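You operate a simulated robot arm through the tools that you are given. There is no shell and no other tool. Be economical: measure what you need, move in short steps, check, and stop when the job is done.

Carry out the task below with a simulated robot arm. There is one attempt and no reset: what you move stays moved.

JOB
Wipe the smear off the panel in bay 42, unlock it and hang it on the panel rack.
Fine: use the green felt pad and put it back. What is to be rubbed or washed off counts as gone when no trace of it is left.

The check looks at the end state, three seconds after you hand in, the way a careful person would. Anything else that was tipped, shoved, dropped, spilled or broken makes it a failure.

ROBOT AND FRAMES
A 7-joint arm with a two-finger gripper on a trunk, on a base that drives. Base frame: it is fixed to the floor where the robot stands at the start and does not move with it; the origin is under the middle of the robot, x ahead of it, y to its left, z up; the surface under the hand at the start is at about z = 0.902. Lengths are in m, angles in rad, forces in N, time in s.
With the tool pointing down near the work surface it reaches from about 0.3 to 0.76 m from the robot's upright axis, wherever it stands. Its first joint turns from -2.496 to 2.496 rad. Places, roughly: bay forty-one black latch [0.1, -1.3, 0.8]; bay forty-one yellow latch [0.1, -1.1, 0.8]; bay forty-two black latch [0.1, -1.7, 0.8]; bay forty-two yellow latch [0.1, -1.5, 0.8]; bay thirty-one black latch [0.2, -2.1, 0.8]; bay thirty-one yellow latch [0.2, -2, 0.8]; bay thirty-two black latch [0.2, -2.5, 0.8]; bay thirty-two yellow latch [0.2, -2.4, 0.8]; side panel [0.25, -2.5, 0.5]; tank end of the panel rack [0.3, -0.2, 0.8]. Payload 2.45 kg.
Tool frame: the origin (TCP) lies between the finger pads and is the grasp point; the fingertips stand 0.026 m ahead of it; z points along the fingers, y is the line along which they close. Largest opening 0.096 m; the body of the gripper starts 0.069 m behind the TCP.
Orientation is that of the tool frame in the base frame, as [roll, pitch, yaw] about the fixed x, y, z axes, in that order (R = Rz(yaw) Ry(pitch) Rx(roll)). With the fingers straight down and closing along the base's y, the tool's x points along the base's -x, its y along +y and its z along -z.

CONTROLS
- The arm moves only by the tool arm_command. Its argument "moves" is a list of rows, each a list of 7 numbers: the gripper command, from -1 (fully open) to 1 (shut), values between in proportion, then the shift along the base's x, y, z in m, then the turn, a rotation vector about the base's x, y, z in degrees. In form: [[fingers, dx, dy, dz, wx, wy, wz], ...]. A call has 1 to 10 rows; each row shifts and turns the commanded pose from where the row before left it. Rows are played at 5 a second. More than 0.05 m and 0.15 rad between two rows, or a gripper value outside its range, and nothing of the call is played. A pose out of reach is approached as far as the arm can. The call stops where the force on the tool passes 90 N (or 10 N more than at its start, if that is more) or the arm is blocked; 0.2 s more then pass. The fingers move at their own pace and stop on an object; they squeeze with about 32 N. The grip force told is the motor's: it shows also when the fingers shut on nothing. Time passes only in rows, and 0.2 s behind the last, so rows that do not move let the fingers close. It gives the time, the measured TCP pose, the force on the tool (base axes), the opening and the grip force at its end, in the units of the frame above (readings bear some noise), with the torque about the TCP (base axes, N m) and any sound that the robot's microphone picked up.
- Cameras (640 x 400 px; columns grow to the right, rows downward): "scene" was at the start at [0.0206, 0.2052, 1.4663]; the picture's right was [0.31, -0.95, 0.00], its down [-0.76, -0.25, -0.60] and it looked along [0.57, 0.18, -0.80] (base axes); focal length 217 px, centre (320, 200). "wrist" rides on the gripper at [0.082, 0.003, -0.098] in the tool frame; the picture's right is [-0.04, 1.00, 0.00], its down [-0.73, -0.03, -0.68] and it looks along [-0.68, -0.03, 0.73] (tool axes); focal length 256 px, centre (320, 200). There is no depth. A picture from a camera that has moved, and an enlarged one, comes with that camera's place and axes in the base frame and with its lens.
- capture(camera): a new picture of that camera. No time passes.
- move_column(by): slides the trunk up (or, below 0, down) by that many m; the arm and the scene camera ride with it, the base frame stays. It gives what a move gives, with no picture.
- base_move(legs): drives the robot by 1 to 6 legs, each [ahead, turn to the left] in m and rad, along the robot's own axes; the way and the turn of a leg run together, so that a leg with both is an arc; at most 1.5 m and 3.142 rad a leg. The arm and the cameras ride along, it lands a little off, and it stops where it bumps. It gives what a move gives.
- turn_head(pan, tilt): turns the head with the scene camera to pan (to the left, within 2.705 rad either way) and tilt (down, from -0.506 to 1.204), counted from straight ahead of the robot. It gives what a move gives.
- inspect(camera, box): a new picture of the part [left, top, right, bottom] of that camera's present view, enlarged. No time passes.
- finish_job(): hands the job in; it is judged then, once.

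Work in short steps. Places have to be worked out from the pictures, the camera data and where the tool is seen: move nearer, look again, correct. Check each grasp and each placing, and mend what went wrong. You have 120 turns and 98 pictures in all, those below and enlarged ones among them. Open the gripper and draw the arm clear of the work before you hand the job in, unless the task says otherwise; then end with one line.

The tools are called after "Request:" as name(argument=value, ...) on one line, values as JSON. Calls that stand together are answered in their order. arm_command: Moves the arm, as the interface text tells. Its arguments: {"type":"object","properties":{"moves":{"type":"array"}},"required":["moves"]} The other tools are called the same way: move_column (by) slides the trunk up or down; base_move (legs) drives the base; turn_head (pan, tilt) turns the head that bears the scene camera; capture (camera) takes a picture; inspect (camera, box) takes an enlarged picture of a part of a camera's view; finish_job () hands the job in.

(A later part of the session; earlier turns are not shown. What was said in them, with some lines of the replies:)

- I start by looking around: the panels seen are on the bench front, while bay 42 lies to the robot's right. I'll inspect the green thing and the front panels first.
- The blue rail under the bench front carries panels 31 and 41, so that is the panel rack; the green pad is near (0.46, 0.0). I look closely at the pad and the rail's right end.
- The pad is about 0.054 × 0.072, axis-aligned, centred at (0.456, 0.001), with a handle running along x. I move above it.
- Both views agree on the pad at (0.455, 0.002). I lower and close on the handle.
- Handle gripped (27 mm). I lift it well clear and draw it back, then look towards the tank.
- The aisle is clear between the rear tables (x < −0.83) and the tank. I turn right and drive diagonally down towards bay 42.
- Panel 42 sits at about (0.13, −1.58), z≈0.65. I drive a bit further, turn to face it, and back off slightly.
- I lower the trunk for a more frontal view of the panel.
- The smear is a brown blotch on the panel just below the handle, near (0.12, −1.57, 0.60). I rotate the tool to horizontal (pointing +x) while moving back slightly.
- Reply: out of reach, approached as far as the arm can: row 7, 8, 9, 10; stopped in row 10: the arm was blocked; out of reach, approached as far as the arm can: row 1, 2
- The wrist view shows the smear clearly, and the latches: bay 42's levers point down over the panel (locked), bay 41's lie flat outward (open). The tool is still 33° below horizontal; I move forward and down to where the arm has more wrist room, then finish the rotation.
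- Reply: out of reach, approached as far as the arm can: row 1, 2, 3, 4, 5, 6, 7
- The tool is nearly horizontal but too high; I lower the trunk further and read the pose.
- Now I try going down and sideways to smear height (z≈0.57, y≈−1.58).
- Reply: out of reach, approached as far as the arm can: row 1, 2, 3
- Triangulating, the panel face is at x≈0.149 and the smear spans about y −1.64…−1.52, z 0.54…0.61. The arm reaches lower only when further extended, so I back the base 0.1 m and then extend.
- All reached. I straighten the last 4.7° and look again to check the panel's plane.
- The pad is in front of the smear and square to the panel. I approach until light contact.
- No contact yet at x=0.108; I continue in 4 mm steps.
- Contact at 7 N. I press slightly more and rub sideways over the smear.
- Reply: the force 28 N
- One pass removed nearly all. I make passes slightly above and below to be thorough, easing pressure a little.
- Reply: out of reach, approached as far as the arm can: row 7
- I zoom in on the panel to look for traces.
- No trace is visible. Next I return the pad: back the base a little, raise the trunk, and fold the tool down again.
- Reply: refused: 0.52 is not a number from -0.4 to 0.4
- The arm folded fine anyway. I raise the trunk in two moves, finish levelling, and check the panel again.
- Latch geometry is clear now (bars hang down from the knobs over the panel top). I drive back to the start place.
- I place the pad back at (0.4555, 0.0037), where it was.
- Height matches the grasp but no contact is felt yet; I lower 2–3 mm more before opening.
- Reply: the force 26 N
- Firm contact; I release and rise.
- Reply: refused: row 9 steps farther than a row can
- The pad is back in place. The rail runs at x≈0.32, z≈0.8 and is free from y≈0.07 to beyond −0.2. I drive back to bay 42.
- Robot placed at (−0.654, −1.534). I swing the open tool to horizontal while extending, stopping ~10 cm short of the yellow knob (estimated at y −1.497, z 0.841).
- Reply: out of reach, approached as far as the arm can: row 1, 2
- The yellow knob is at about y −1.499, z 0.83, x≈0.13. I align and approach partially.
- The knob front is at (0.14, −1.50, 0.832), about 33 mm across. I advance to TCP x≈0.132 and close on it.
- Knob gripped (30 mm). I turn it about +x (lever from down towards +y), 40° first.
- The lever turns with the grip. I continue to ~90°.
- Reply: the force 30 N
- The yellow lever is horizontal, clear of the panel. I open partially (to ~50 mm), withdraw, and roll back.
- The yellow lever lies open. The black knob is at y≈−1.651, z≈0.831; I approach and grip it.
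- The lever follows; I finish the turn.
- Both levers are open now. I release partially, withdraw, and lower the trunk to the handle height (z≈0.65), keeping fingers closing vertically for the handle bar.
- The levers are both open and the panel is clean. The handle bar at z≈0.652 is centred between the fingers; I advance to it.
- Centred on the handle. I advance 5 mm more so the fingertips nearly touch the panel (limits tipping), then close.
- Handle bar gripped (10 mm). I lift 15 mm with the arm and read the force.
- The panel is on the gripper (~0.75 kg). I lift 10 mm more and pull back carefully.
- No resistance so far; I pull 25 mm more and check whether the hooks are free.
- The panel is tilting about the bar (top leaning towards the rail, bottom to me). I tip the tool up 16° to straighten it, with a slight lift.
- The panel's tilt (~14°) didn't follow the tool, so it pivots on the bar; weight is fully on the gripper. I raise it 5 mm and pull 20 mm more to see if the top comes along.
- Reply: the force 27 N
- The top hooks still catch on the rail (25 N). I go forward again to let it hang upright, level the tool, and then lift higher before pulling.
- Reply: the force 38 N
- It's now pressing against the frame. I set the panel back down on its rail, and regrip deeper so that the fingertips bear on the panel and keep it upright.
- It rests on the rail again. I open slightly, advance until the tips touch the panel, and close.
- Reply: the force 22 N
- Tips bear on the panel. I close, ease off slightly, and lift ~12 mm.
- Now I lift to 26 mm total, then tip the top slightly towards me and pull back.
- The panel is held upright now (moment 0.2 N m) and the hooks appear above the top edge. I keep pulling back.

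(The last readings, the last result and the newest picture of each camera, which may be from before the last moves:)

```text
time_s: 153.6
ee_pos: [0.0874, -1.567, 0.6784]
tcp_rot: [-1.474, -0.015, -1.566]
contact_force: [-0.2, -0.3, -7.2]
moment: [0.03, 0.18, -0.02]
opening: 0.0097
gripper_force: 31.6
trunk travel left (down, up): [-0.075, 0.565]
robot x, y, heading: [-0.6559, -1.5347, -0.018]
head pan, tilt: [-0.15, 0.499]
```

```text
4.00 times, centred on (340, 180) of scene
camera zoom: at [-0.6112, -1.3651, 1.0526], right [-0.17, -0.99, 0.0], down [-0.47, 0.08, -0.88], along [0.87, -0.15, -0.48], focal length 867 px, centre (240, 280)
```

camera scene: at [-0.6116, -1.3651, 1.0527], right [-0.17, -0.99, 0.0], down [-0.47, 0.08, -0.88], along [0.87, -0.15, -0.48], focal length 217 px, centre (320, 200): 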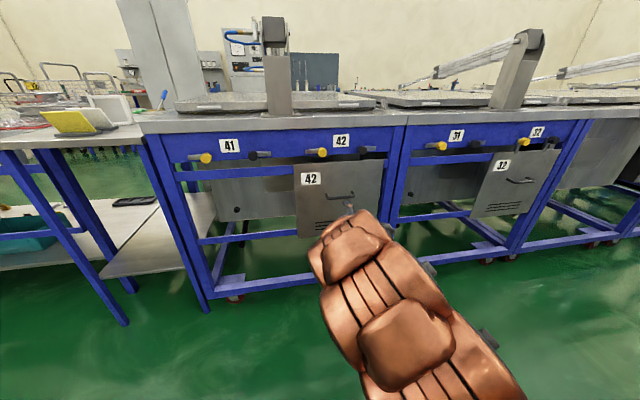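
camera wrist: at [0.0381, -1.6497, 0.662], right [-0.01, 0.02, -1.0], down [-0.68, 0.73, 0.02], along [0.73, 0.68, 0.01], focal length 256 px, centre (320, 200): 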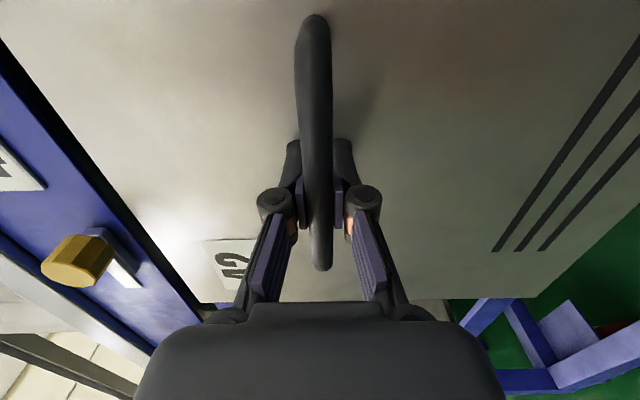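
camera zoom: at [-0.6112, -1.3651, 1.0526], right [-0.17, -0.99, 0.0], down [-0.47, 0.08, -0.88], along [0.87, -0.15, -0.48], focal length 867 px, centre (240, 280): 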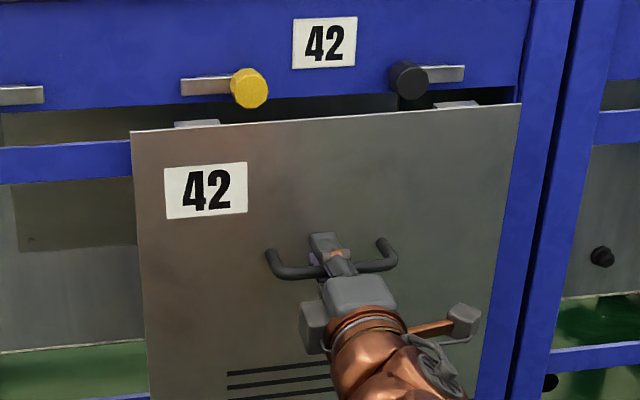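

The panel is off and upright. I back the base away 0.2 m, then try drawing the arm in (raised a bit) for a tighter turn.

Request:
base_move(legs=[[-0.2, 0]])

Request:
arm_command(moves=[[1, -0.01, 0, 0.025, 0, 0, 0], [1, -0.01, 0, 0.025, 0, 0, 0], [1, -0.025, 0, 0.015, 0, 0, 0], [1, -0.03, 0, 0.01, 0, 0, 0], [1, -0.03, 0, 0, 0, 0, 0], [1, -0.03, 0, 0, 0, 0, 0], [1, 0, 0, 0, 0, 0, 0]])

Request:
capture(camera="scene")

```text
time_s: 155.2
ee_pos: [-0.1138, -1.5667, 0.6787]
tcp_rot: [-1.475, -0.013, -1.57]
contact_force: [0.1, -0.6, -7.9]
moment: [0.05, 0.2, -0.02]
opening: 0.0099
gripper_force: 31.9
trunk travel left (down, up): [-0.075, 0.565]
robot x, y, heading: [-0.8573, -1.5297, -0.019]
head pan, tilt: [-0.15, 0.499]
```

```text
time_s: 156.8
ee_pos: [-0.2308, -1.5712, 0.7591]
tcp_rot: [-1.481, -0.014, -1.575]
contact_force: [0.3, 0.2, -6.8]
moment: [0.02, 0.17, -0.03]
opening: 0.0097
gripper_force: 32.0
out of reach, approached as far as the arm can: row 6
trunk travel left (down, up): [-0.075, 0.565]
robot x, y, heading: [-0.8552, -1.5316, -0.021]
head pan, tilt: [-0.15, 0.499]
```

```text
34 pictures are left
camera scene: at [-0.8129, -1.361, 1.0526], right [-0.17, -0.99, 0.0], down [-0.47, 0.08, -0.88], along [0.87, -0.15, -0.48], focal length 217 px, centre (320, 200)
```

scene: 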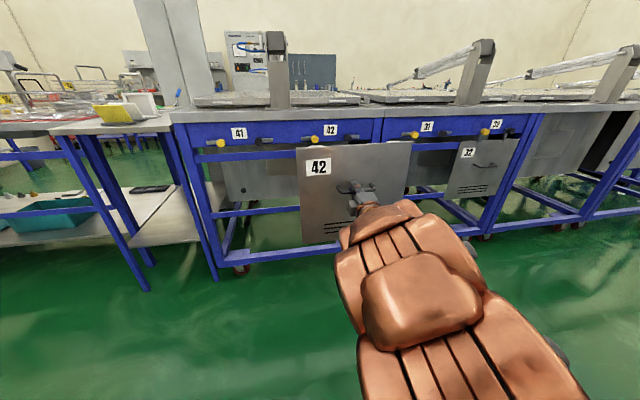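

The arm draws in to 0.625 m. I go forward a little, turn left to heading ≈1.376 and look at the clearance to the table corner.

Request:
base_move(legs=[[0.15, 0], [0, 1.395]])

Request:
turn_head(pan=0.1, tilt=0.6)

Request:
capture(camera="scene")

```text
time_s: 161.6
ee_pos: [-0.5548, -0.9239, 0.7591]
tcp_rot: [-1.478, -0.013, -0.184]
contact_force: [-0.5, 0.1, -7.4]
moment: [0.26, 0.06, 0.02]
opening: 0.0003
gripper_force: 28.3
trunk travel left (down, up): [-0.075, 0.565]
robot x, y, heading: [-0.7077, -1.5294, 1.374]
head pan, tilt: [-0.15, 0.499]
```

```text
time_s: 162.3
ee_pos: [-0.5546, -0.9227, 0.7599]
tcp_rot: [-1.48, -0.013, -0.184]
contact_force: [-0.1, -0.7, -6.6]
moment: [0.24, 0.04, 0.02]
opening: 0.0
gripper_force: 28.6
trunk travel left (down, up): [-0.075, 0.565]
robot x, y, heading: [-0.7073, -1.5302, 1.374]
head pan, tilt: [0.099, 0.6]
```

```text
33 pictures are left
camera scene: at [-0.8873, -1.4561, 1.0436], right [0.99, -0.1, 0.0], down [-0.06, -0.56, -0.83], along [0.08, 0.82, -0.56], focal length 217 px, centre (320, 200)
```

scene: 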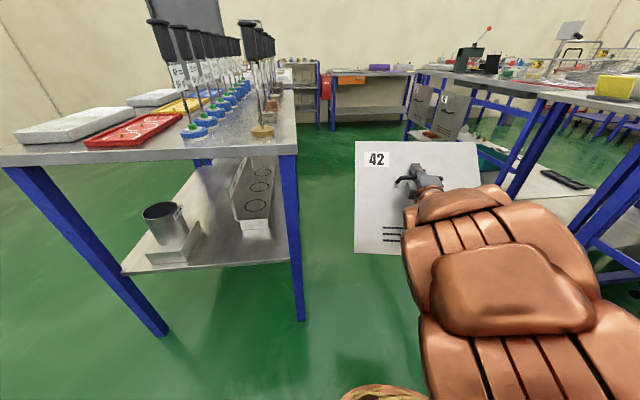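

The opening reads 0 though the weight is still there — the handle has shifted in the fingers. I look closely.

Request:
capture(camera="wrist")

Request:
inspect(camera="scene", box=[340, 130, 500, 230])

```text
32 pictures are left
camera wrist: at [-0.4913, -1.0345, 0.75], right [-0.01, 0.09, -1.0], down [-0.85, -0.53, -0.04], along [-0.53, 0.84, 0.08], focal length 256 px, centre (320, 200)
```

wrist: 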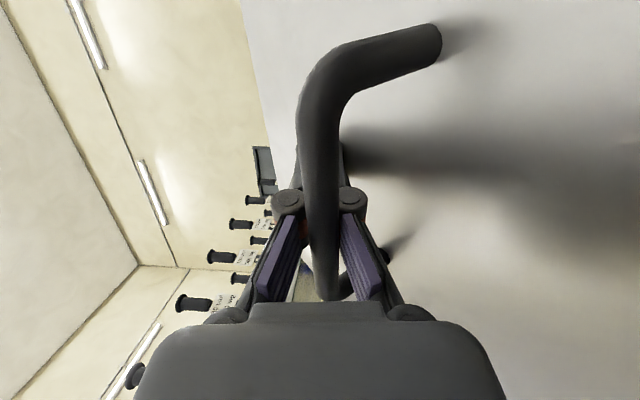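

```text
4.00 times, centred on (420, 180) of scene
camera zoom: at [-0.8873, -1.4561, 1.0436], right [0.99, -0.1, 0.0], down [-0.06, -0.56, -0.83], along [0.08, 0.82, -0.56], focal length 867 px, centre (-80, 280)
```

zoom: 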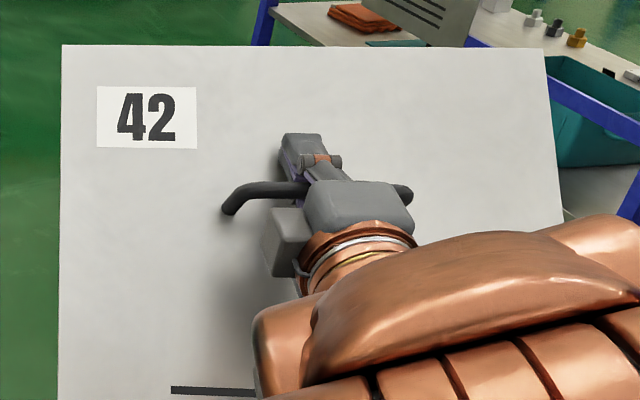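

The bar has slipped behind the pads, so the closed fingers now cage it: secure for transport, but free to pivot. The panel clears the table, so I drive on to the rack without turning yet.

Request:
base_move(legs=[[0.7, 0], [0.64, 0]])

Request:
capture(camera="scene")

```text
time_s: 169.3
ee_pos: [-0.3222, 0.391, 0.7597]
tcp_rot: [-1.479, -0.012, -0.165]
contact_force: [0.7, -0.4, -7.0]
moment: [0.25, 0.01, 0.02]
opening: 0.0
gripper_force: 28.7
trunk travel left (down, up): [-0.075, 0.565]
robot x, y, heading: [-0.4689, -0.2177, 1.391]
head pan, tilt: [0.099, 0.6]
```

```text
30 pictures are left
camera scene: at [-0.6457, -0.1463, 1.0435], right [1.0, -0.08, 0.0], down [-0.05, -0.56, -0.82], along [0.07, 0.82, -0.57], focal length 217 px, centre (320, 200)
```

scene: 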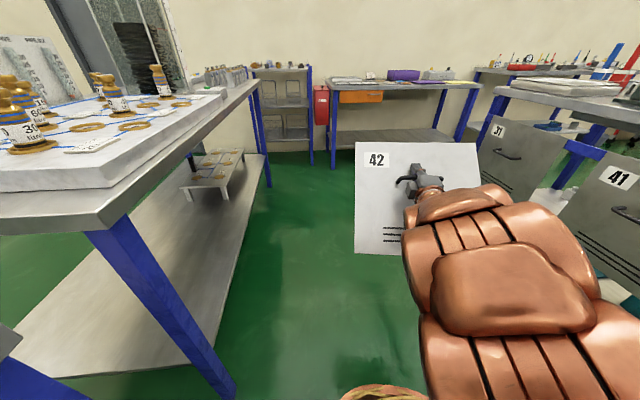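

Clear so far. I turn right to face the rack.

Request:
base_move(legs=[[0, -0.7], [0, -0.69]])

Request:
turn_head(pan=-0.1, tilt=0.5)

Request:
capture(camera="scene")

Request:
capture(camera="wrist")

```text
time_s: 173.5
ee_pos: [0.1593, -0.2662, 0.7601]
tcp_rot: [-1.48, -0.014, -1.584]
contact_force: [-0.4, -0.1, -6.9]
moment: [0.04, -0.24, 0.0]
opening: 0.0
gripper_force: 28.6
trunk travel left (down, up): [-0.075, 0.565]
robot x, y, heading: [-0.4666, -0.2163, -0.026]
head pan, tilt: [0.099, 0.6]
```

```text
time_s: 174.2
ee_pos: [0.1598, -0.2665, 0.7596]
tcp_rot: [-1.478, -0.015, -1.583]
contact_force: [0.2, -0.4, -6.8]
moment: [0.07, -0.22, 0.05]
opening: 0.0001
gripper_force: 28.4
trunk travel left (down, up): [-0.075, 0.565]
robot x, y, heading: [-0.4671, -0.2173, -0.024]
head pan, tilt: [-0.099, 0.499]
```

```text
29 pictures are left
camera scene: at [-0.4197, -0.0465, 1.0526], right [-0.13, -0.99, 0.0], down [-0.48, 0.06, -0.88], along [0.87, -0.11, -0.48], focal length 217 px, centre (320, 200)
```

scene: 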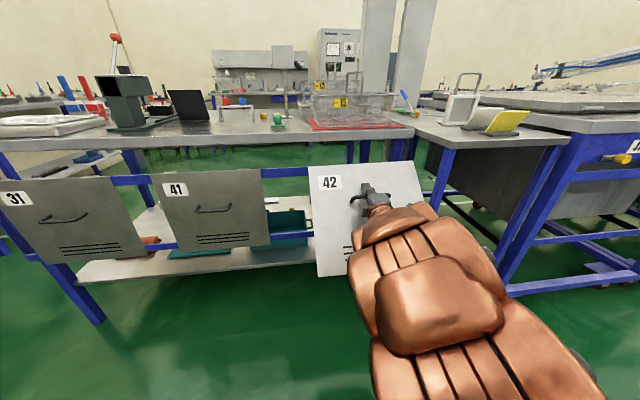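

```text
28 pictures are left
camera wrist: at [0.0619, -0.3467, 0.7498], right [0.09, 0.02, -1.0], down [-0.67, 0.74, -0.04], along [0.74, 0.67, 0.08], focal length 256 px, centre (320, 200)
```

wrist: 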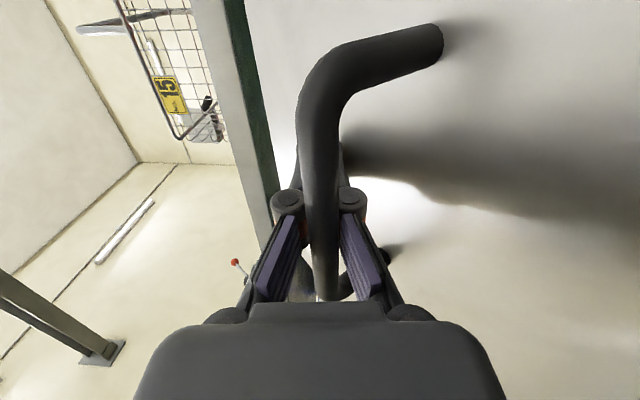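

The bar sits 33 mm behind the TCP and the panel hangs ~30° tilted, top forward. To get it upright against the rail I need the tool pitched up; I pitch up 30°, shift +y 0.09 (centre → −0.18) and lower 4 cm, still clear of the rail.

Request:
arm_command(moves=[[1, 0, 0.015, -0.006, 0, -5, 0], [1, 0, 0.015, -0.006, 0, -5, 0], [1, 0, 0.015, -0.007, 0, -5, 0], [1, 0, 0.015, -0.007, 0, -5, 0], [1, 0, 0.015, -0.007, 0, -5, 0], [1, 0, 0.012, -0.007, 0, -5, 0], [1, 0, 0, 0, 0, 0, 0]])

Request:
capture(camera="scene")

Request:
capture(camera="wrist")

```text
time_s: 175.8
ee_pos: [0.1738, -0.1884, 0.7992]
tcp_rot: [-0.955, -0.007, -1.589]
contact_force: [0.3, -0.5, -6.5]
moment: [0.08, -0.28, -0.04]
opening: 0.0
gripper_force: 28.2
out of reach, approached as far as the arm can: row 1, 2, 3, 5
trunk travel left (down, up): [-0.075, 0.565]
robot x, y, heading: [-0.4624, -0.2158, -0.025]
head pan, tilt: [-0.099, 0.499]
```

```text
27 pictures are left
camera scene: at [-0.4197, -0.0465, 1.0526], right [-0.13, -0.99, 0.0], down [-0.48, 0.06, -0.88], along [0.87, -0.11, -0.48], focal length 217 px, centre (320, 200)
```

scene: 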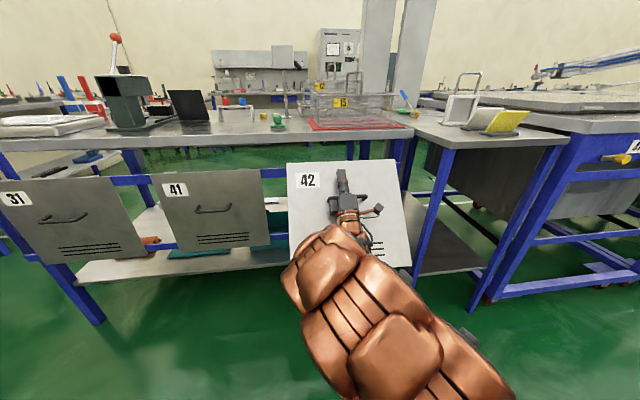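

```text
26 pictures are left
camera wrist: at [0.0947, -0.2688, 0.7408], right [0.58, 0.02, -0.82], down [-0.56, 0.74, -0.37], along [0.59, 0.67, 0.44], focal length 256 px, centre (320, 200)
```

wrist: 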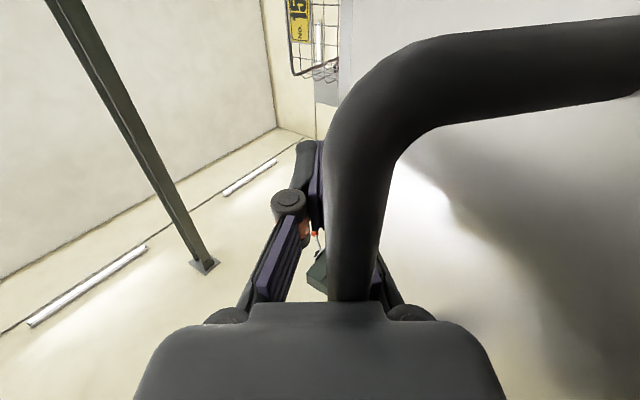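

The bar has slid toward the palm and the panel hangs tilted. I look at the hooks and the rail before hooking it on in this tilted pose.

Request:
inspect(camera="scene", box=[250, 130, 430, 240])

```text
3.56 times, centred on (340, 185) of scene
camera zoom: at [-0.4197, -0.0465, 1.0526], right [-0.13, -0.99, 0.0], down [-0.48, 0.06, -0.88], along [0.87, -0.11, -0.48], focal length 771 px, centre (249, 253)
```

zoom: 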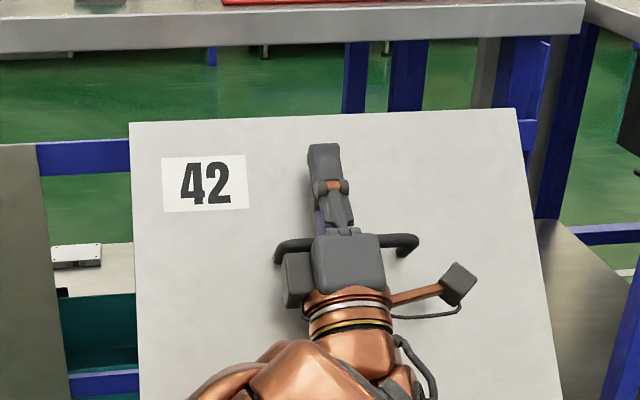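

The panel's tilt is about 38°, top edge at roughly (0.23, z 0.83). I level the tool somewhat and extend 8 cm so that the top with its hooks comes near the rail, then check.

Request:
arm_command(moves=[[1, 0.016, 0, 0, 0, 4, 0], [1, 0.016, 0, 0, 0, 4, 0], [1, 0.016, 0, 0, 0, 4, 0], [1, 0.016, 0, 0, 0, 4, 0], [1, 0.016, 0, 0, 0, 4, 0], [1, 0, 0, 0, 0, 0, 0]])

Request:
inspect(camera="scene", box=[250, 130, 430, 240])

```text
time_s: 177.2
ee_pos: [0.2557, -0.1885, 0.7985]
tcp_rot: [-1.305, -0.011, -1.585]
contact_force: [0.7, 0.2, -6.5]
moment: [0.08, -0.41, -0.04]
opening: 0.0002
gripper_force: 28.5
trunk travel left (down, up): [-0.075, 0.565]
robot x, y, heading: [-0.4653, -0.2168, -0.023]
head pan, tilt: [-0.099, 0.499]
```

```text
3.56 times, centred on (340, 185) of scene
camera zoom: at [-0.4197, -0.0465, 1.0526], right [-0.13, -0.99, 0.0], down [-0.48, 0.06, -0.88], along [0.87, -0.11, -0.48], focal length 771 px, centre (249, 253)
```

zoom: 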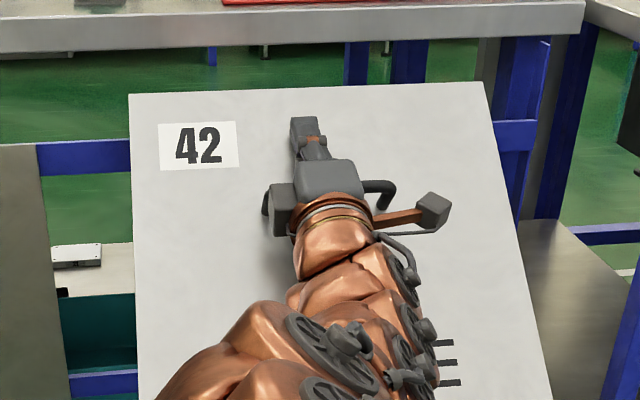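

The top edge is now at (0.303, 0.833), above the rail (top z≈0.783) and below the bench lip (0.869). I move 45 mm further so the hook tails pass beyond the rail.

Request:
arm_command(moves=[[1, 0.012, 0, 0, 0, 0, 0], [1, 0.012, 0, 0, 0, 0, 0], [1, 0.012, 0, 0, 0, 0, 0], [1, 0.009, 0, 0, 0, 0, 0], [1, 0, 0, 0, 0, 0, 0]])

Request:
inspect(camera="scene", box=[250, 130, 430, 240])

```text
time_s: 178.4
ee_pos: [0.299, -0.1879, 0.7982]
tcp_rot: [-1.304, -0.011, -1.585]
contact_force: [1.2, -0.8, -6.5]
moment: [0.09, -0.42, -0.01]
opening: 0.0001
gripper_force: 28.9
trunk travel left (down, up): [-0.075, 0.565]
robot x, y, heading: [-0.4643, -0.2186, -0.024]
head pan, tilt: [-0.099, 0.499]
```

```text
3.56 times, centred on (340, 185) of scene
camera zoom: at [-0.4197, -0.0465, 1.0526], right [-0.13, -0.99, 0.0], down [-0.48, 0.06, -0.88], along [0.87, -0.11, -0.48], focal length 771 px, centre (249, 253)
```

zoom: 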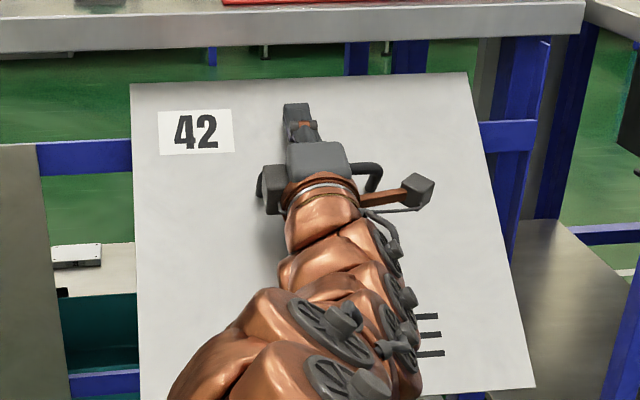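

No contact. I lower in small steps and then pull back gently to feel for the hooks catching.

Request:
arm_command(moves=[[1, 0, 0, -0.008, 0, 0, 0], [1, 0, 0, -0.008, 0, 0, 0], [1, 0, 0, -0.008, 0, 0, 0], [1, 0, 0, -0.006, 0, 0, 0], [1, 0, 0, 0, 0, 0, 0]])

Request:
inspect(camera="scene", box=[250, 130, 430, 240])

```text
time_s: 179.6
ee_pos: [0.2948, -0.1883, 0.7774]
tcp_rot: [-1.291, -0.008, -1.583]
contact_force: [-29.6, -4.1, 55.2]
moment: [0.76, -2.65, 0.39]
opening: 0.0
gripper_force: 29.3
trunk travel left (down, up): [-0.075, 0.565]
robot x, y, heading: [-0.467, -0.2178, -0.026]
head pan, tilt: [-0.099, 0.499]
```

```text
3.56 times, centred on (340, 185) of scene
camera zoom: at [-0.4235, -0.0469, 1.0536], right [-0.13, -0.99, 0.0], down [-0.47, 0.06, -0.88], along [0.87, -0.11, -0.48], focal length 771 px, centre (249, 253)
```

zoom: 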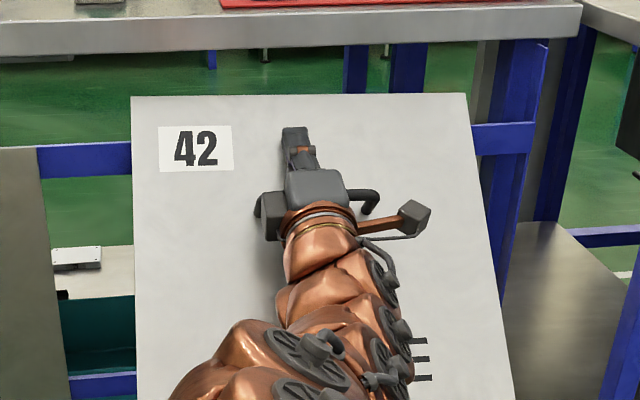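

The panel's back now rests on the rail's front edge (55 N), with the tails behind it. I relieve the pressure and slide the panel back-and-down along its own plane so the rail enters the hooks.

Request:
arm_command(moves=[[1, 0, 0, 0.009, 0, 0, 0], [1, -0.006, 0, 0, 0, 0, 0], [1, -0.006, 0, -0.004, 0, 0, 0], [1, -0.006, 0, -0.004, 0, 0, 0], [1, 0, 0, 0, 0, 0, 0]])

Request:
inspect(camera="scene", box=[250, 130, 430, 240])

```text
time_s: 180.8
ee_pos: [0.2817, -0.1879, 0.7665]
tcp_rot: [-1.309, -0.013, -1.586]
contact_force: [-1.5, -1.2, -6.0]
moment: [0.14, -0.48, -0.01]
opening: 0.0
gripper_force: 28.6
trunk travel left (down, up): [-0.075, 0.565]
robot x, y, heading: [-0.465, -0.2211, -0.028]
head pan, tilt: [-0.099, 0.499]
```

```text
3.56 times, centred on (340, 185) of scene
camera zoom: at [-0.4196, -0.0465, 1.0523], right [-0.13, -0.99, 0.0], down [-0.48, 0.06, -0.88], along [0.87, -0.11, -0.48], focal length 771 px, centre (249, 253)
```

zoom: 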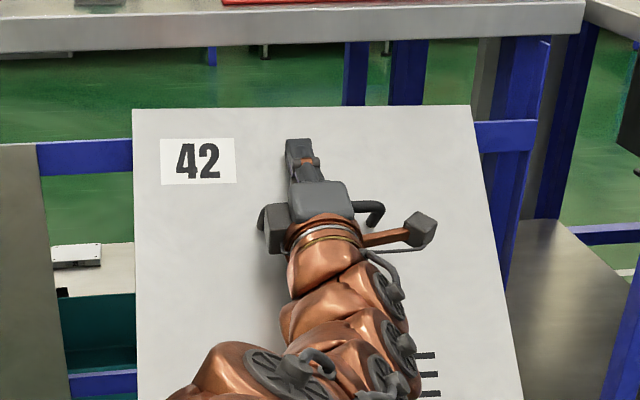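

Only the weight is felt and the tails should be ~13 mm below the rail top behind it. I pull back 15 mm to feel for a catch.

Request:
arm_command(moves=[[1, -0.005, 0, -0.002, 0, 0, 0], [1, -0.005, 0, -0.002, 0, 0, 0], [1, -0.005, 0, 0, 0, 0, 0], [1, 0, 0, 0, 0, 0, 0]])

```text
time_s: 181.8
ee_pos: [0.2664, -0.1896, 0.7651]
tcp_rot: [-1.305, -0.011, -1.587]
contact_force: [5.6, 0.1, -5.8]
moment: [0.09, -0.47, 0.05]
opening: 0.0
gripper_force: 28.3
trunk travel left (down, up): [-0.075, 0.565]
robot x, y, heading: [-0.4653, -0.2194, -0.028]
head pan, tilt: [-0.099, 0.499]
```

Request:
arm_command(moves=[[1, -0.005, 0, 0, 0, 0, 0], [1, -0.003, 0, 0, 0, 0, 0], [1, 0, 0, 0, 0, 0, 0]])

Request:
inspect(camera="scene", box=[250, 130, 430, 240])

```text
time_s: 182.6
ee_pos: [0.2584, -0.1867, 0.7659]
tcp_rot: [-1.305, -0.012, -1.586]
contact_force: [6.9, 1.1, -5.2]
moment: [0.13, -0.37, 0.0]
opening: 0.0001
gripper_force: 28.8
trunk travel left (down, up): [-0.075, 0.565]
robot x, y, heading: [-0.4681, -0.2201, -0.021]
head pan, tilt: [-0.099, 0.499]
```

```text
3.56 times, centred on (340, 185) of scene
camera zoom: at [-0.4195, -0.0464, 1.0526], right [-0.13, -0.99, 0.0], down [-0.48, 0.06, -0.88], along [0.87, -0.11, -0.48], focal length 771 px, centre (249, 253)
```

zoom: 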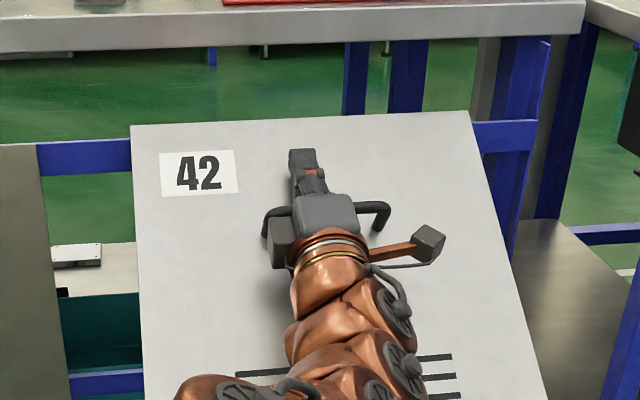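

Constant ~7 N drag suggests the hooks hold while the bar slides along the finger. I now open the fingers slightly (bar resting on the lower finger) and draw the tool back so the bar comes between the pads.

Request:
arm_command(moves=[[0.5, 0, 0, 0, 0, 0, 0], [0.3, 0, 0, 0, 0, 0, 0], [0.3, 0, 0, 0, 0, 0, 0], [0.3, -0.008, 0, -0.002, 0, 0, 0], [0.3, -0.008, 0, -0.002, 0, 0, 0], [0.3, 0, 0, 0, 0, 0, 0]])

Request:
capture(camera="wrist")

Request:
inspect(camera="scene", box=[250, 130, 430, 240])

```text
time_s: 184.0
ee_pos: [0.2415, -0.1889, 0.7615]
tcp_rot: [-1.305, -0.011, -1.587]
contact_force: [3.1, -2.0, -5.9]
moment: [0.0, -0.26, 0.09]
opening: 0.0373
gripper_force: 1.9
trunk travel left (down, up): [-0.075, 0.565]
robot x, y, heading: [-0.4648, -0.2197, -0.024]
head pan, tilt: [-0.099, 0.499]
```

```text
19 pictures are left
camera wrist: at [0.1475, -0.2689, 0.7344], right [0.26, 0.03, -0.96], down [-0.65, 0.74, -0.16], along [0.71, 0.67, 0.21], focal length 256 px, centre (320, 200)
```

wrist: 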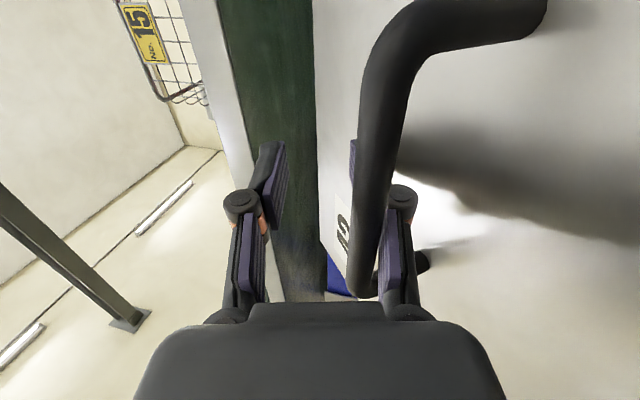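

```text
3.56 times, centred on (340, 185) of scene
camera zoom: at [-0.4196, -0.0466, 1.0526], right [-0.13, -0.99, 0.0], down [-0.48, 0.06, -0.88], along [0.87, -0.11, -0.48], focal length 771 px, centre (249, 253)
```

zoom: 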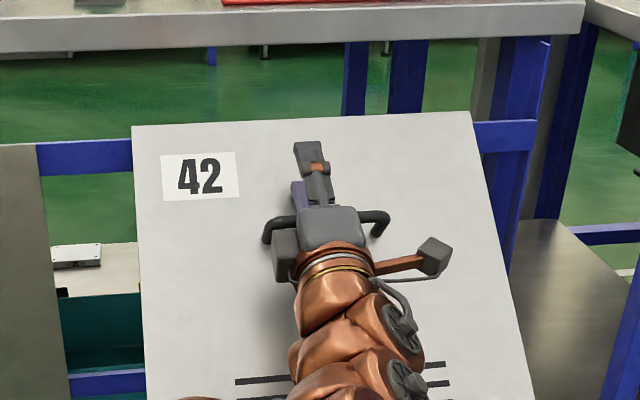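

The panel stays put while the tool slides back: the hooks hold. I continue drawing the tool back 25 mm.

Request:
arm_command(moves=[[0.3, -0.008, 0, -0.002, 0, 0, 0], [0.3, -0.008, 0, -0.002, 0, 0, 0], [0.3, -0.008, 0, -0.002, 0, 0, 0], [0.3, 0, 0, 0, 0, 0, 0]])

Request:
capture(camera="wrist")

```text
time_s: 184.6
ee_pos: [0.2311, -0.187, 0.7613]
tcp_rot: [-1.3, -0.011, -1.581]
contact_force: [58.3, -3.7, 7.9]
moment: [-0.15, -1.31, 0.76]
opening: 0.0341
gripper_force: 0.1
trunk travel left (down, up): [-0.075, 0.565]
robot x, y, heading: [-0.4639, -0.2203, -0.027]
head pan, tilt: [-0.099, 0.499]
stopped in row 2: the force on the tool passed its limit at 124 N (the readings are from after the stop); the commanded pose is now the measured one
```

```text
17 pictures are left
camera wrist: at [0.1372, -0.2681, 0.7323], right [0.27, 0.03, -0.96], down [-0.65, 0.74, -0.16], along [0.71, 0.67, 0.22], focal length 256 px, centre (320, 200)
```

wrist: 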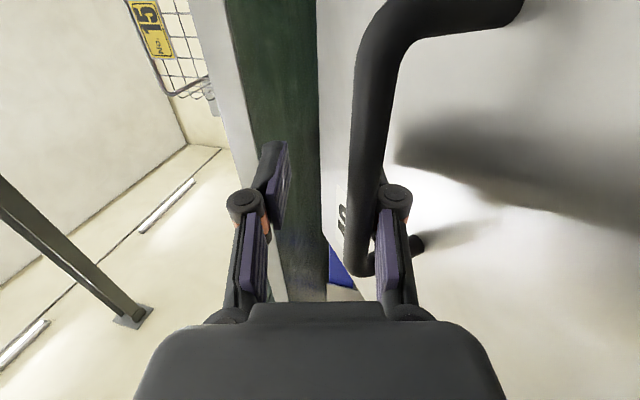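

The bar catches on the pad step. I relax, then lower along the arc about the rail while pitching the tool up, letting the panel swing upright gradually.

Request:
arm_command(moves=[[0.3, 0.008, 0, 0, 0, 0, 0], [0.3, 0.005, 0, -0.006, 0, -5, 0], [0.3, 0.005, 0, -0.006, 0, -5, 0], [0.3, 0.005, 0, -0.007, 0, -5, 0], [0.3, 0, 0, 0, 0, 0, 0]])

Request:
inspect(camera="scene", box=[250, 130, 430, 240])

```text
time_s: 185.8
ee_pos: [0.2517, -0.1871, 0.7419]
tcp_rot: [-1.034, -0.009, -1.585]
contact_force: [-0.4, -1.5, -6.6]
moment: [0.07, -0.08, -0.04]
opening: 0.0372
gripper_force: 2.0
trunk travel left (down, up): [-0.075, 0.565]
robot x, y, heading: [-0.4667, -0.2215, -0.025]
head pan, tilt: [-0.099, 0.499]
```

```text
3.56 times, centred on (340, 185) of scene
camera zoom: at [-0.4189, -0.0466, 1.0526], right [-0.13, -0.99, 0.0], down [-0.48, 0.06, -0.88], along [0.87, -0.11, -0.48], focal length 771 px, centre (249, 253)
```

zoom: 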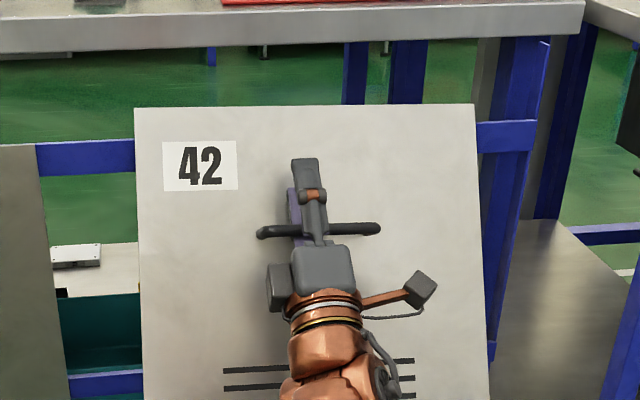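

The bar has come forward between the pads (COM now 12 mm behind TCP). I close the gripper on it here.

Request:
arm_command(moves=[[1, 0, 0, 0, 0, 0, 0], [1, 0, 0, 0, 0, 0, 0], [1, 0, 0, 0, 0, 0, 0], [1, 0, 0, 0, 0, 0, 0]])

Request:
capture(camera="wrist")

Request:
inspect(camera="scene", box=[250, 130, 430, 240])

```text
time_s: 186.8
ee_pos: [0.2524, -0.1876, 0.7417]
tcp_rot: [-1.037, -0.01, -1.585]
contact_force: [8.2, -0.5, -3.7]
moment: [0.0, -0.32, 0.12]
opening: 0.0001
gripper_force: 28.6
trunk travel left (down, up): [-0.075, 0.565]
robot x, y, heading: [-0.4656, -0.2195, -0.029]
head pan, tilt: [-0.099, 0.499]
```

```text
15 pictures are left
camera wrist: at [0.169, -0.2679, 0.6907], right [0.51, 0.03, -0.86], down [-0.59, 0.74, -0.33], along [0.63, 0.67, 0.39], focal length 256 px, centre (320, 200)
```

wrist: 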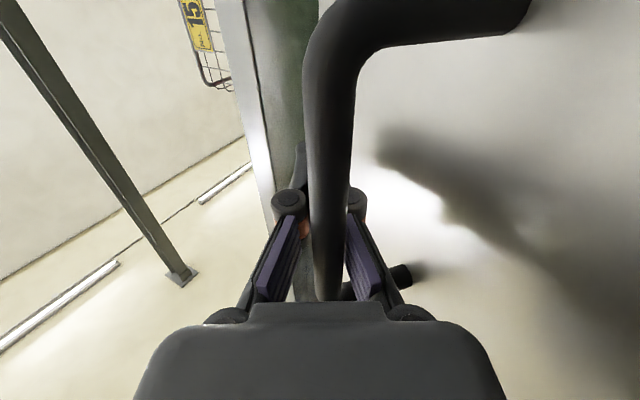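

```text
3.56 times, centred on (340, 185) of scene
camera zoom: at [-0.4186, -0.0466, 1.0526], right [-0.13, -0.99, 0.0], down [-0.48, 0.06, -0.88], along [0.87, -0.11, -0.48], focal length 771 px, centre (249, 253)
```

zoom: 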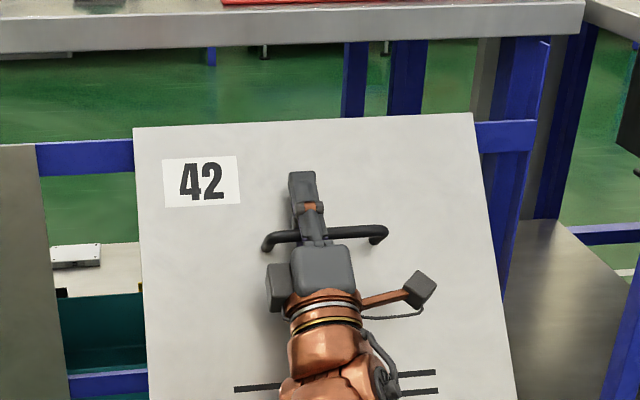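

Closing squeezed the bar back behind the pads, but the hooks carry part of the weight. I open again and keep lowering along the arc, watching for the weight to transfer to the rail.

Request:
arm_command(moves=[[0.3, 0, 0, 0, 0, 0, 0], [0.3, 0, 0, 0, 0, 0, 0], [0.3, 0.004, 0, -0.008, 0, -2, 0], [0.3, 0.004, 0, -0.008, 0, -2, 0], [0.3, 0.004, 0, -0.008, 0, -2, 0], [0.3, 0, 0, 0, 0, 0, 0]])

```text
time_s: 188.2
ee_pos: [0.2643, -0.1879, 0.7159]
tcp_rot: [-0.933, -0.007, -1.584]
contact_force: [-0.1, 0.8, -5.4]
moment: [0.12, -0.09, 0.02]
opening: 0.0364
gripper_force: 1.1
trunk travel left (down, up): [-0.075, 0.565]
robot x, y, heading: [-0.4662, -0.2219, -0.025]
head pan, tilt: [-0.099, 0.499]
```

Request:
arm_command(moves=[[0.3, 0.004, 0, -0.008, 0, -2, 0], [0.3, 0.004, 0, -0.008, 0, -2, 0], [0.3, 0.004, 0, -0.008, 0, -2, 0], [0.3, 0, 0, 0, 0, 0, 0]])

Request:
inspect(camera="scene", box=[250, 130, 430, 240])

```text
time_s: 189.2
ee_pos: [0.2745, -0.1878, 0.693]
tcp_rot: [-0.827, -0.005, -1.586]
contact_force: [1.5, -0.6, -3.0]
moment: [-0.02, -0.08, 0.01]
opening: 0.035
gripper_force: 1.1
trunk travel left (down, up): [-0.075, 0.565]
robot x, y, heading: [-0.4677, -0.2188, -0.032]
head pan, tilt: [-0.099, 0.499]
```

```text
3.56 times, centred on (340, 185) of scene
camera zoom: at [-0.419, -0.0466, 1.0526], right [-0.13, -0.99, 0.0], down [-0.47, 0.06, -0.88], along [0.87, -0.11, -0.48], focal length 771 px, centre (249, 253)
```

zoom: 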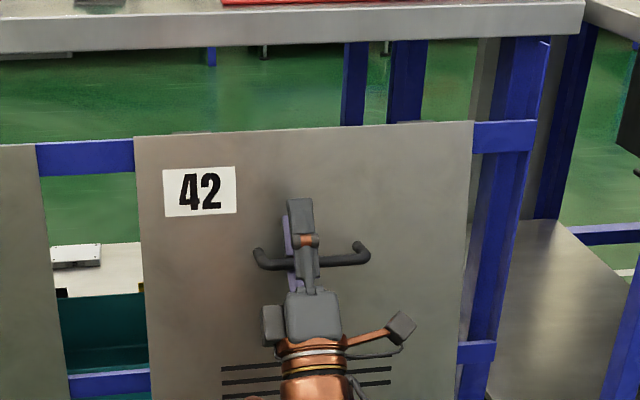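

The panel has swung upright and the hooks sit on the rail, top edge level with panel 41. I lower a few mm more to unload the finger.

Request:
arm_command(moves=[[0.3, 0, 0, -0.004, 0, 0, 0], [0.3, 0, 0, -0.004, 0, 0, 0], [0.3, 0, 0, 0, 0, 0, 0]])

Request:
capture(camera="wrist")

```text
time_s: 190.0
ee_pos: [0.2758, -0.1868, 0.6852]
tcp_rot: [-0.83, -0.005, -1.587]
contact_force: [2.5, 0.2, 3.0]
moment: [0.05, -0.13, 0.05]
opening: 0.0332
gripper_force: 0.1
trunk travel left (down, up): [-0.075, 0.565]
robot x, y, heading: [-0.4646, -0.2207, -0.027]
head pan, tilt: [-0.099, 0.499]
```

```text
12 pictures are left
camera wrist: at [0.2047, -0.2681, 0.6181], right [0.68, 0.03, -0.74], down [-0.51, 0.74, -0.44], along [0.53, 0.67, 0.51], focal length 256 px, centre (320, 200)
```

wrist: 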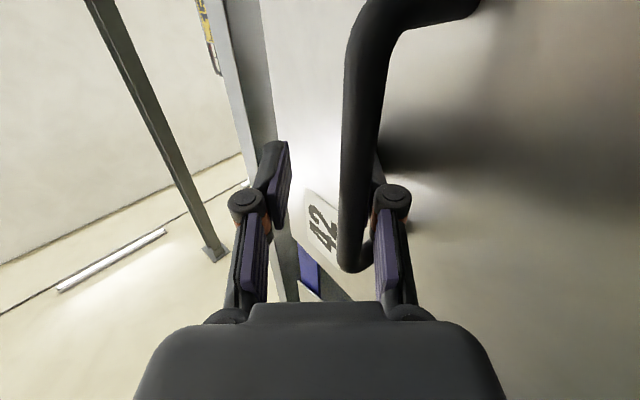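

The load is off. The bar lies by the lower finger; moving straight down ~11 mm frees it, then I can retract along the tool axis. I do that while monitoring.

Request:
arm_command(moves=[[0.3, 0, 0, -0.004, 0, 0, 0], [0.3, 0, 0, -0.004, 0, 0, 0], [0.2, 0, 0, -0.003, 0, 0, 0], [0.2, 0, 0, 0, 0, 0, 0]])

Request:
capture(camera="wrist")

```text
time_s: 191.0
ee_pos: [0.2766, -0.1884, 0.6757]
tcp_rot: [-0.829, -0.003, -1.587]
contact_force: [2.0, 0.9, -1.2]
moment: [0.02, -0.01, 0.02]
opening: 0.0393
gripper_force: 0.1
trunk travel left (down, up): [-0.075, 0.565]
robot x, y, heading: [-0.4632, -0.2206, -0.028]
head pan, tilt: [-0.099, 0.499]
```

```text
11 pictures are left
camera wrist: at [0.2056, -0.2684, 0.6075], right [0.68, 0.03, -0.74], down [-0.51, 0.74, -0.44], along [0.53, 0.67, 0.51], focal length 256 px, centre (320, 200)
```

wrist: 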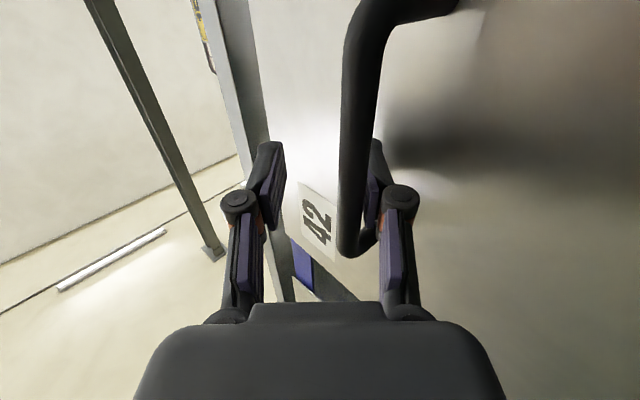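

Free now. I retract along the tool axis in small steps with a little sideways bias off the lower finger.

Request:
arm_command(moves=[[0.2, 0, 0, -0.006, 0, 0, 0], [0.2, -0.004, 0, -0.007, 0, 0, 0], [0.2, -0.006, 0, -0.006, 0, 0, 0], [0.2, -0.006, 0, -0.006, 0, 0, 0], [0.2, 0, 0, 0, 0, 0, 0]])

Request:
capture(camera="wrist")

```text
time_s: 192.2
ee_pos: [0.2598, -0.1875, 0.6485]
tcp_rot: [-0.829, -0.006, -1.586]
contact_force: [1.8, -0.3, -1.9]
moment: [0.06, 0.04, 0.02]
opening: 0.0391
gripper_force: 0.1
trunk travel left (down, up): [-0.075, 0.565]
robot x, y, heading: [-0.4645, -0.2176, -0.026]
head pan, tilt: [-0.099, 0.499]
```

```text
10 pictures are left
camera wrist: at [0.1896, -0.2682, 0.5813], right [0.68, 0.03, -0.74], down [-0.51, 0.74, -0.44], along [0.53, 0.67, 0.51], focal length 256 px, centre (320, 200)
```

wrist: 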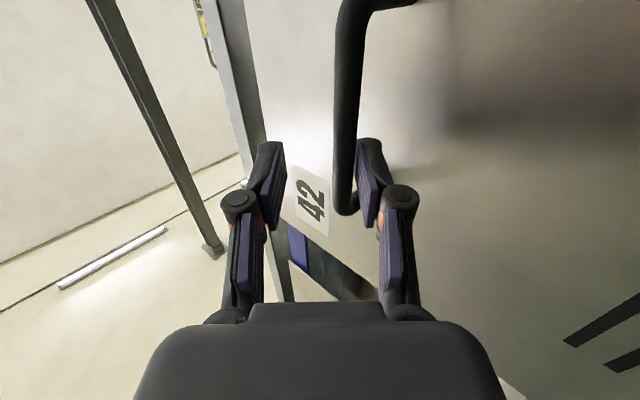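

Request:
arm_command(moves=[[0.1, 0.001, 0, -0.006, 0, 0, 0], [0.1, -0.006, 0, -0.009, 0, 0, 0], [0.1, -0.007, 0, -0.009, 0, 0, 0], [0.1, -0.008, 0, -0.008, 0, 0, 0], [0.1, -0.008, 0, -0.008, 0, 0, 0], [0.1, 0, 0, 0, 0, 0, 0]])

Request:
capture(camera="wrist")

```text
time_s: 193.6
ee_pos: [0.2294, -0.1873, 0.6097]
tcp_rot: [-0.827, -0.004, -1.585]
contact_force: [-0.5, -0.2, -0.1]
moment: [0.01, -0.01, 0.01]
opening: 0.0432
gripper_force: 0.0
trunk travel left (down, up): [-0.075, 0.565]
robot x, y, heading: [-0.4641, -0.2198, -0.027]
head pan, tilt: [-0.099, 0.499]
```

```text
9 pictures are left
camera wrist: at [0.1605, -0.2673, 0.5419], right [0.68, 0.03, -0.74], down [-0.51, 0.74, -0.44], along [0.53, 0.67, 0.51], focal length 256 px, centre (320, 200)
```

wrist: 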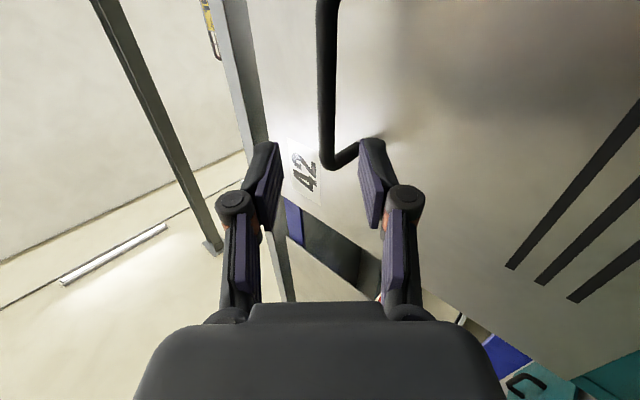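

The gripper is clear of the handle. I withdraw straight back by base and take a look.

Request:
arm_command(moves=[[0.1, -0.01, 0, -0.006, 0, 0, 0], [0.1, -0.015, 0, 0, 0, 0, 0], [0.1, -0.015, 0, 0, 0, 0, 0], [0.1, 0, 0, 0, 0, 0, 0]])

Request:
base_move(legs=[[-0.1, 0]])

Request:
capture(camera="scene")

Request:
inspect(camera="scene", box=[240, 130, 420, 250])

```text
time_s: 194.6
ee_pos: [0.1907, -0.1874, 0.603]
tcp_rot: [-0.827, -0.007, -1.585]
contact_force: [0.3, 0.6, -0.7]
moment: [0.02, -0.02, 0.0]
opening: 0.043
gripper_force: 0.0
trunk travel left (down, up): [-0.075, 0.565]
robot x, y, heading: [-0.4612, -0.2195, -0.026]
head pan, tilt: [-0.099, 0.499]
```

```text
time_s: 195.8
ee_pos: [0.0914, -0.185, 0.6031]
tcp_rot: [-0.826, -0.005, -1.586]
contact_force: [0.1, 0.4, -1.4]
moment: [0.01, 0.01, -0.01]
opening: 0.0431
gripper_force: 0.0
trunk travel left (down, up): [-0.075, 0.565]
robot x, y, heading: [-0.5666, -0.2182, -0.027]
head pan, tilt: [-0.099, 0.499]
```

```text
8 pictures are left
camera scene: at [-0.5191, -0.0438, 1.0526], right [-0.13, -0.99, 0.0], down [-0.47, 0.06, -0.88], along [0.87, -0.11, -0.48], focal length 217 px, centre (320, 200)
```

scene: 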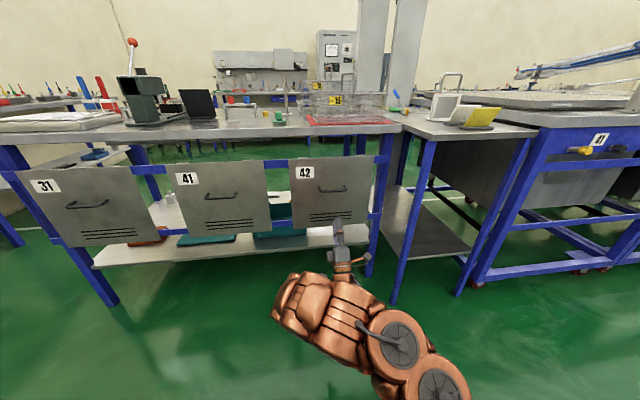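

```text
3.33 times, centred on (330, 190) of scene
camera zoom: at [-0.5191, -0.0438, 1.0526], right [-0.13, -0.99, 0.0], down [-0.47, 0.06, -0.88], along [0.87, -0.11, -0.48], focal length 723 px, centre (287, 233)
```

zoom: 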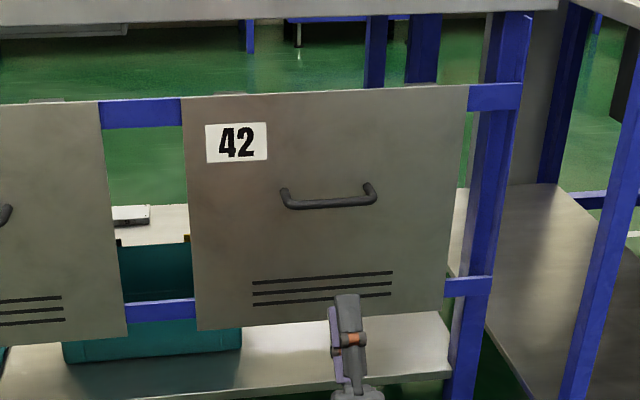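

Panel 42 hangs on the rail next to 41, upright. I open the gripper, and check hooks, surface and the pad up close.

Request:
arm_command(moves=[[-1, -0.01, 0, 0, 0, 0, 0], [-1, 0, 0, 0, 0, 0, 0], [-1, 0, 0, 0, 0, 0, 0]])

Request:
inspect(camera="scene", box=[250, 145, 390, 232])

Request:
inspect(camera="scene", box=[160, 80, 400, 175])

```text
time_s: 196.6
ee_pos: [0.0814, -0.187, 0.6041]
tcp_rot: [-0.828, -0.006, -1.587]
contact_force: [0.4, -0.6, 0.7]
moment: [-0.02, 0.01, 0.04]
opening: 0.0962
gripper_force: 0.0
trunk travel left (down, up): [-0.075, 0.565]
robot x, y, heading: [-0.5678, -0.2142, -0.027]
head pan, tilt: [-0.099, 0.499]
```

```text
4.57 times, centred on (320, 188) of scene
camera zoom: at [-0.5191, -0.0438, 1.0526], right [-0.13, -0.99, 0.0], down [-0.47, 0.06, -0.88], along [0.87, -0.11, -0.48], focal length 991 px, centre (320, 253)
```

zoom: 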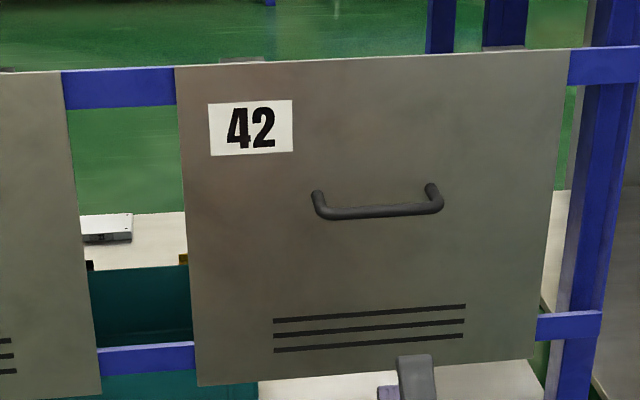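

```text
2.67 times, centred on (280, 128) of scene
camera zoom: at [-0.5191, -0.0438, 1.0526], right [-0.13, -0.99, 0.0], down [-0.47, 0.06, -0.88], along [0.87, -0.11, -0.48], focal length 578 px, centre (427, 393)
```

zoom: 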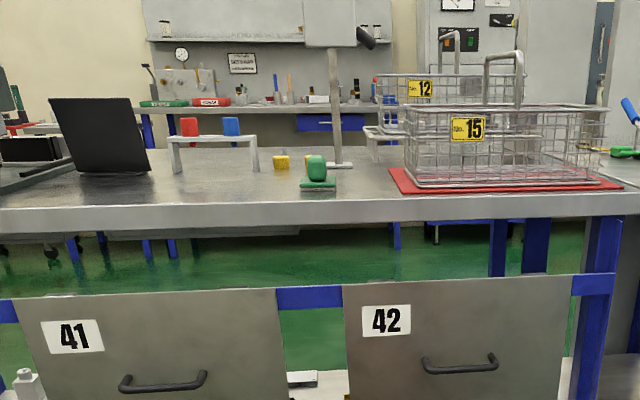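

The panel is clean and hanging straight on its hooks, the pad is back in its place, and the gripper is open and clear. I hand in.

Request:
finish_job()

```text
The job is handed in.
```

Panel 42 is wiped clean, unlocked and hanging on the panel rack beside panel 41, and the green felt pad is back where it was on the bench.
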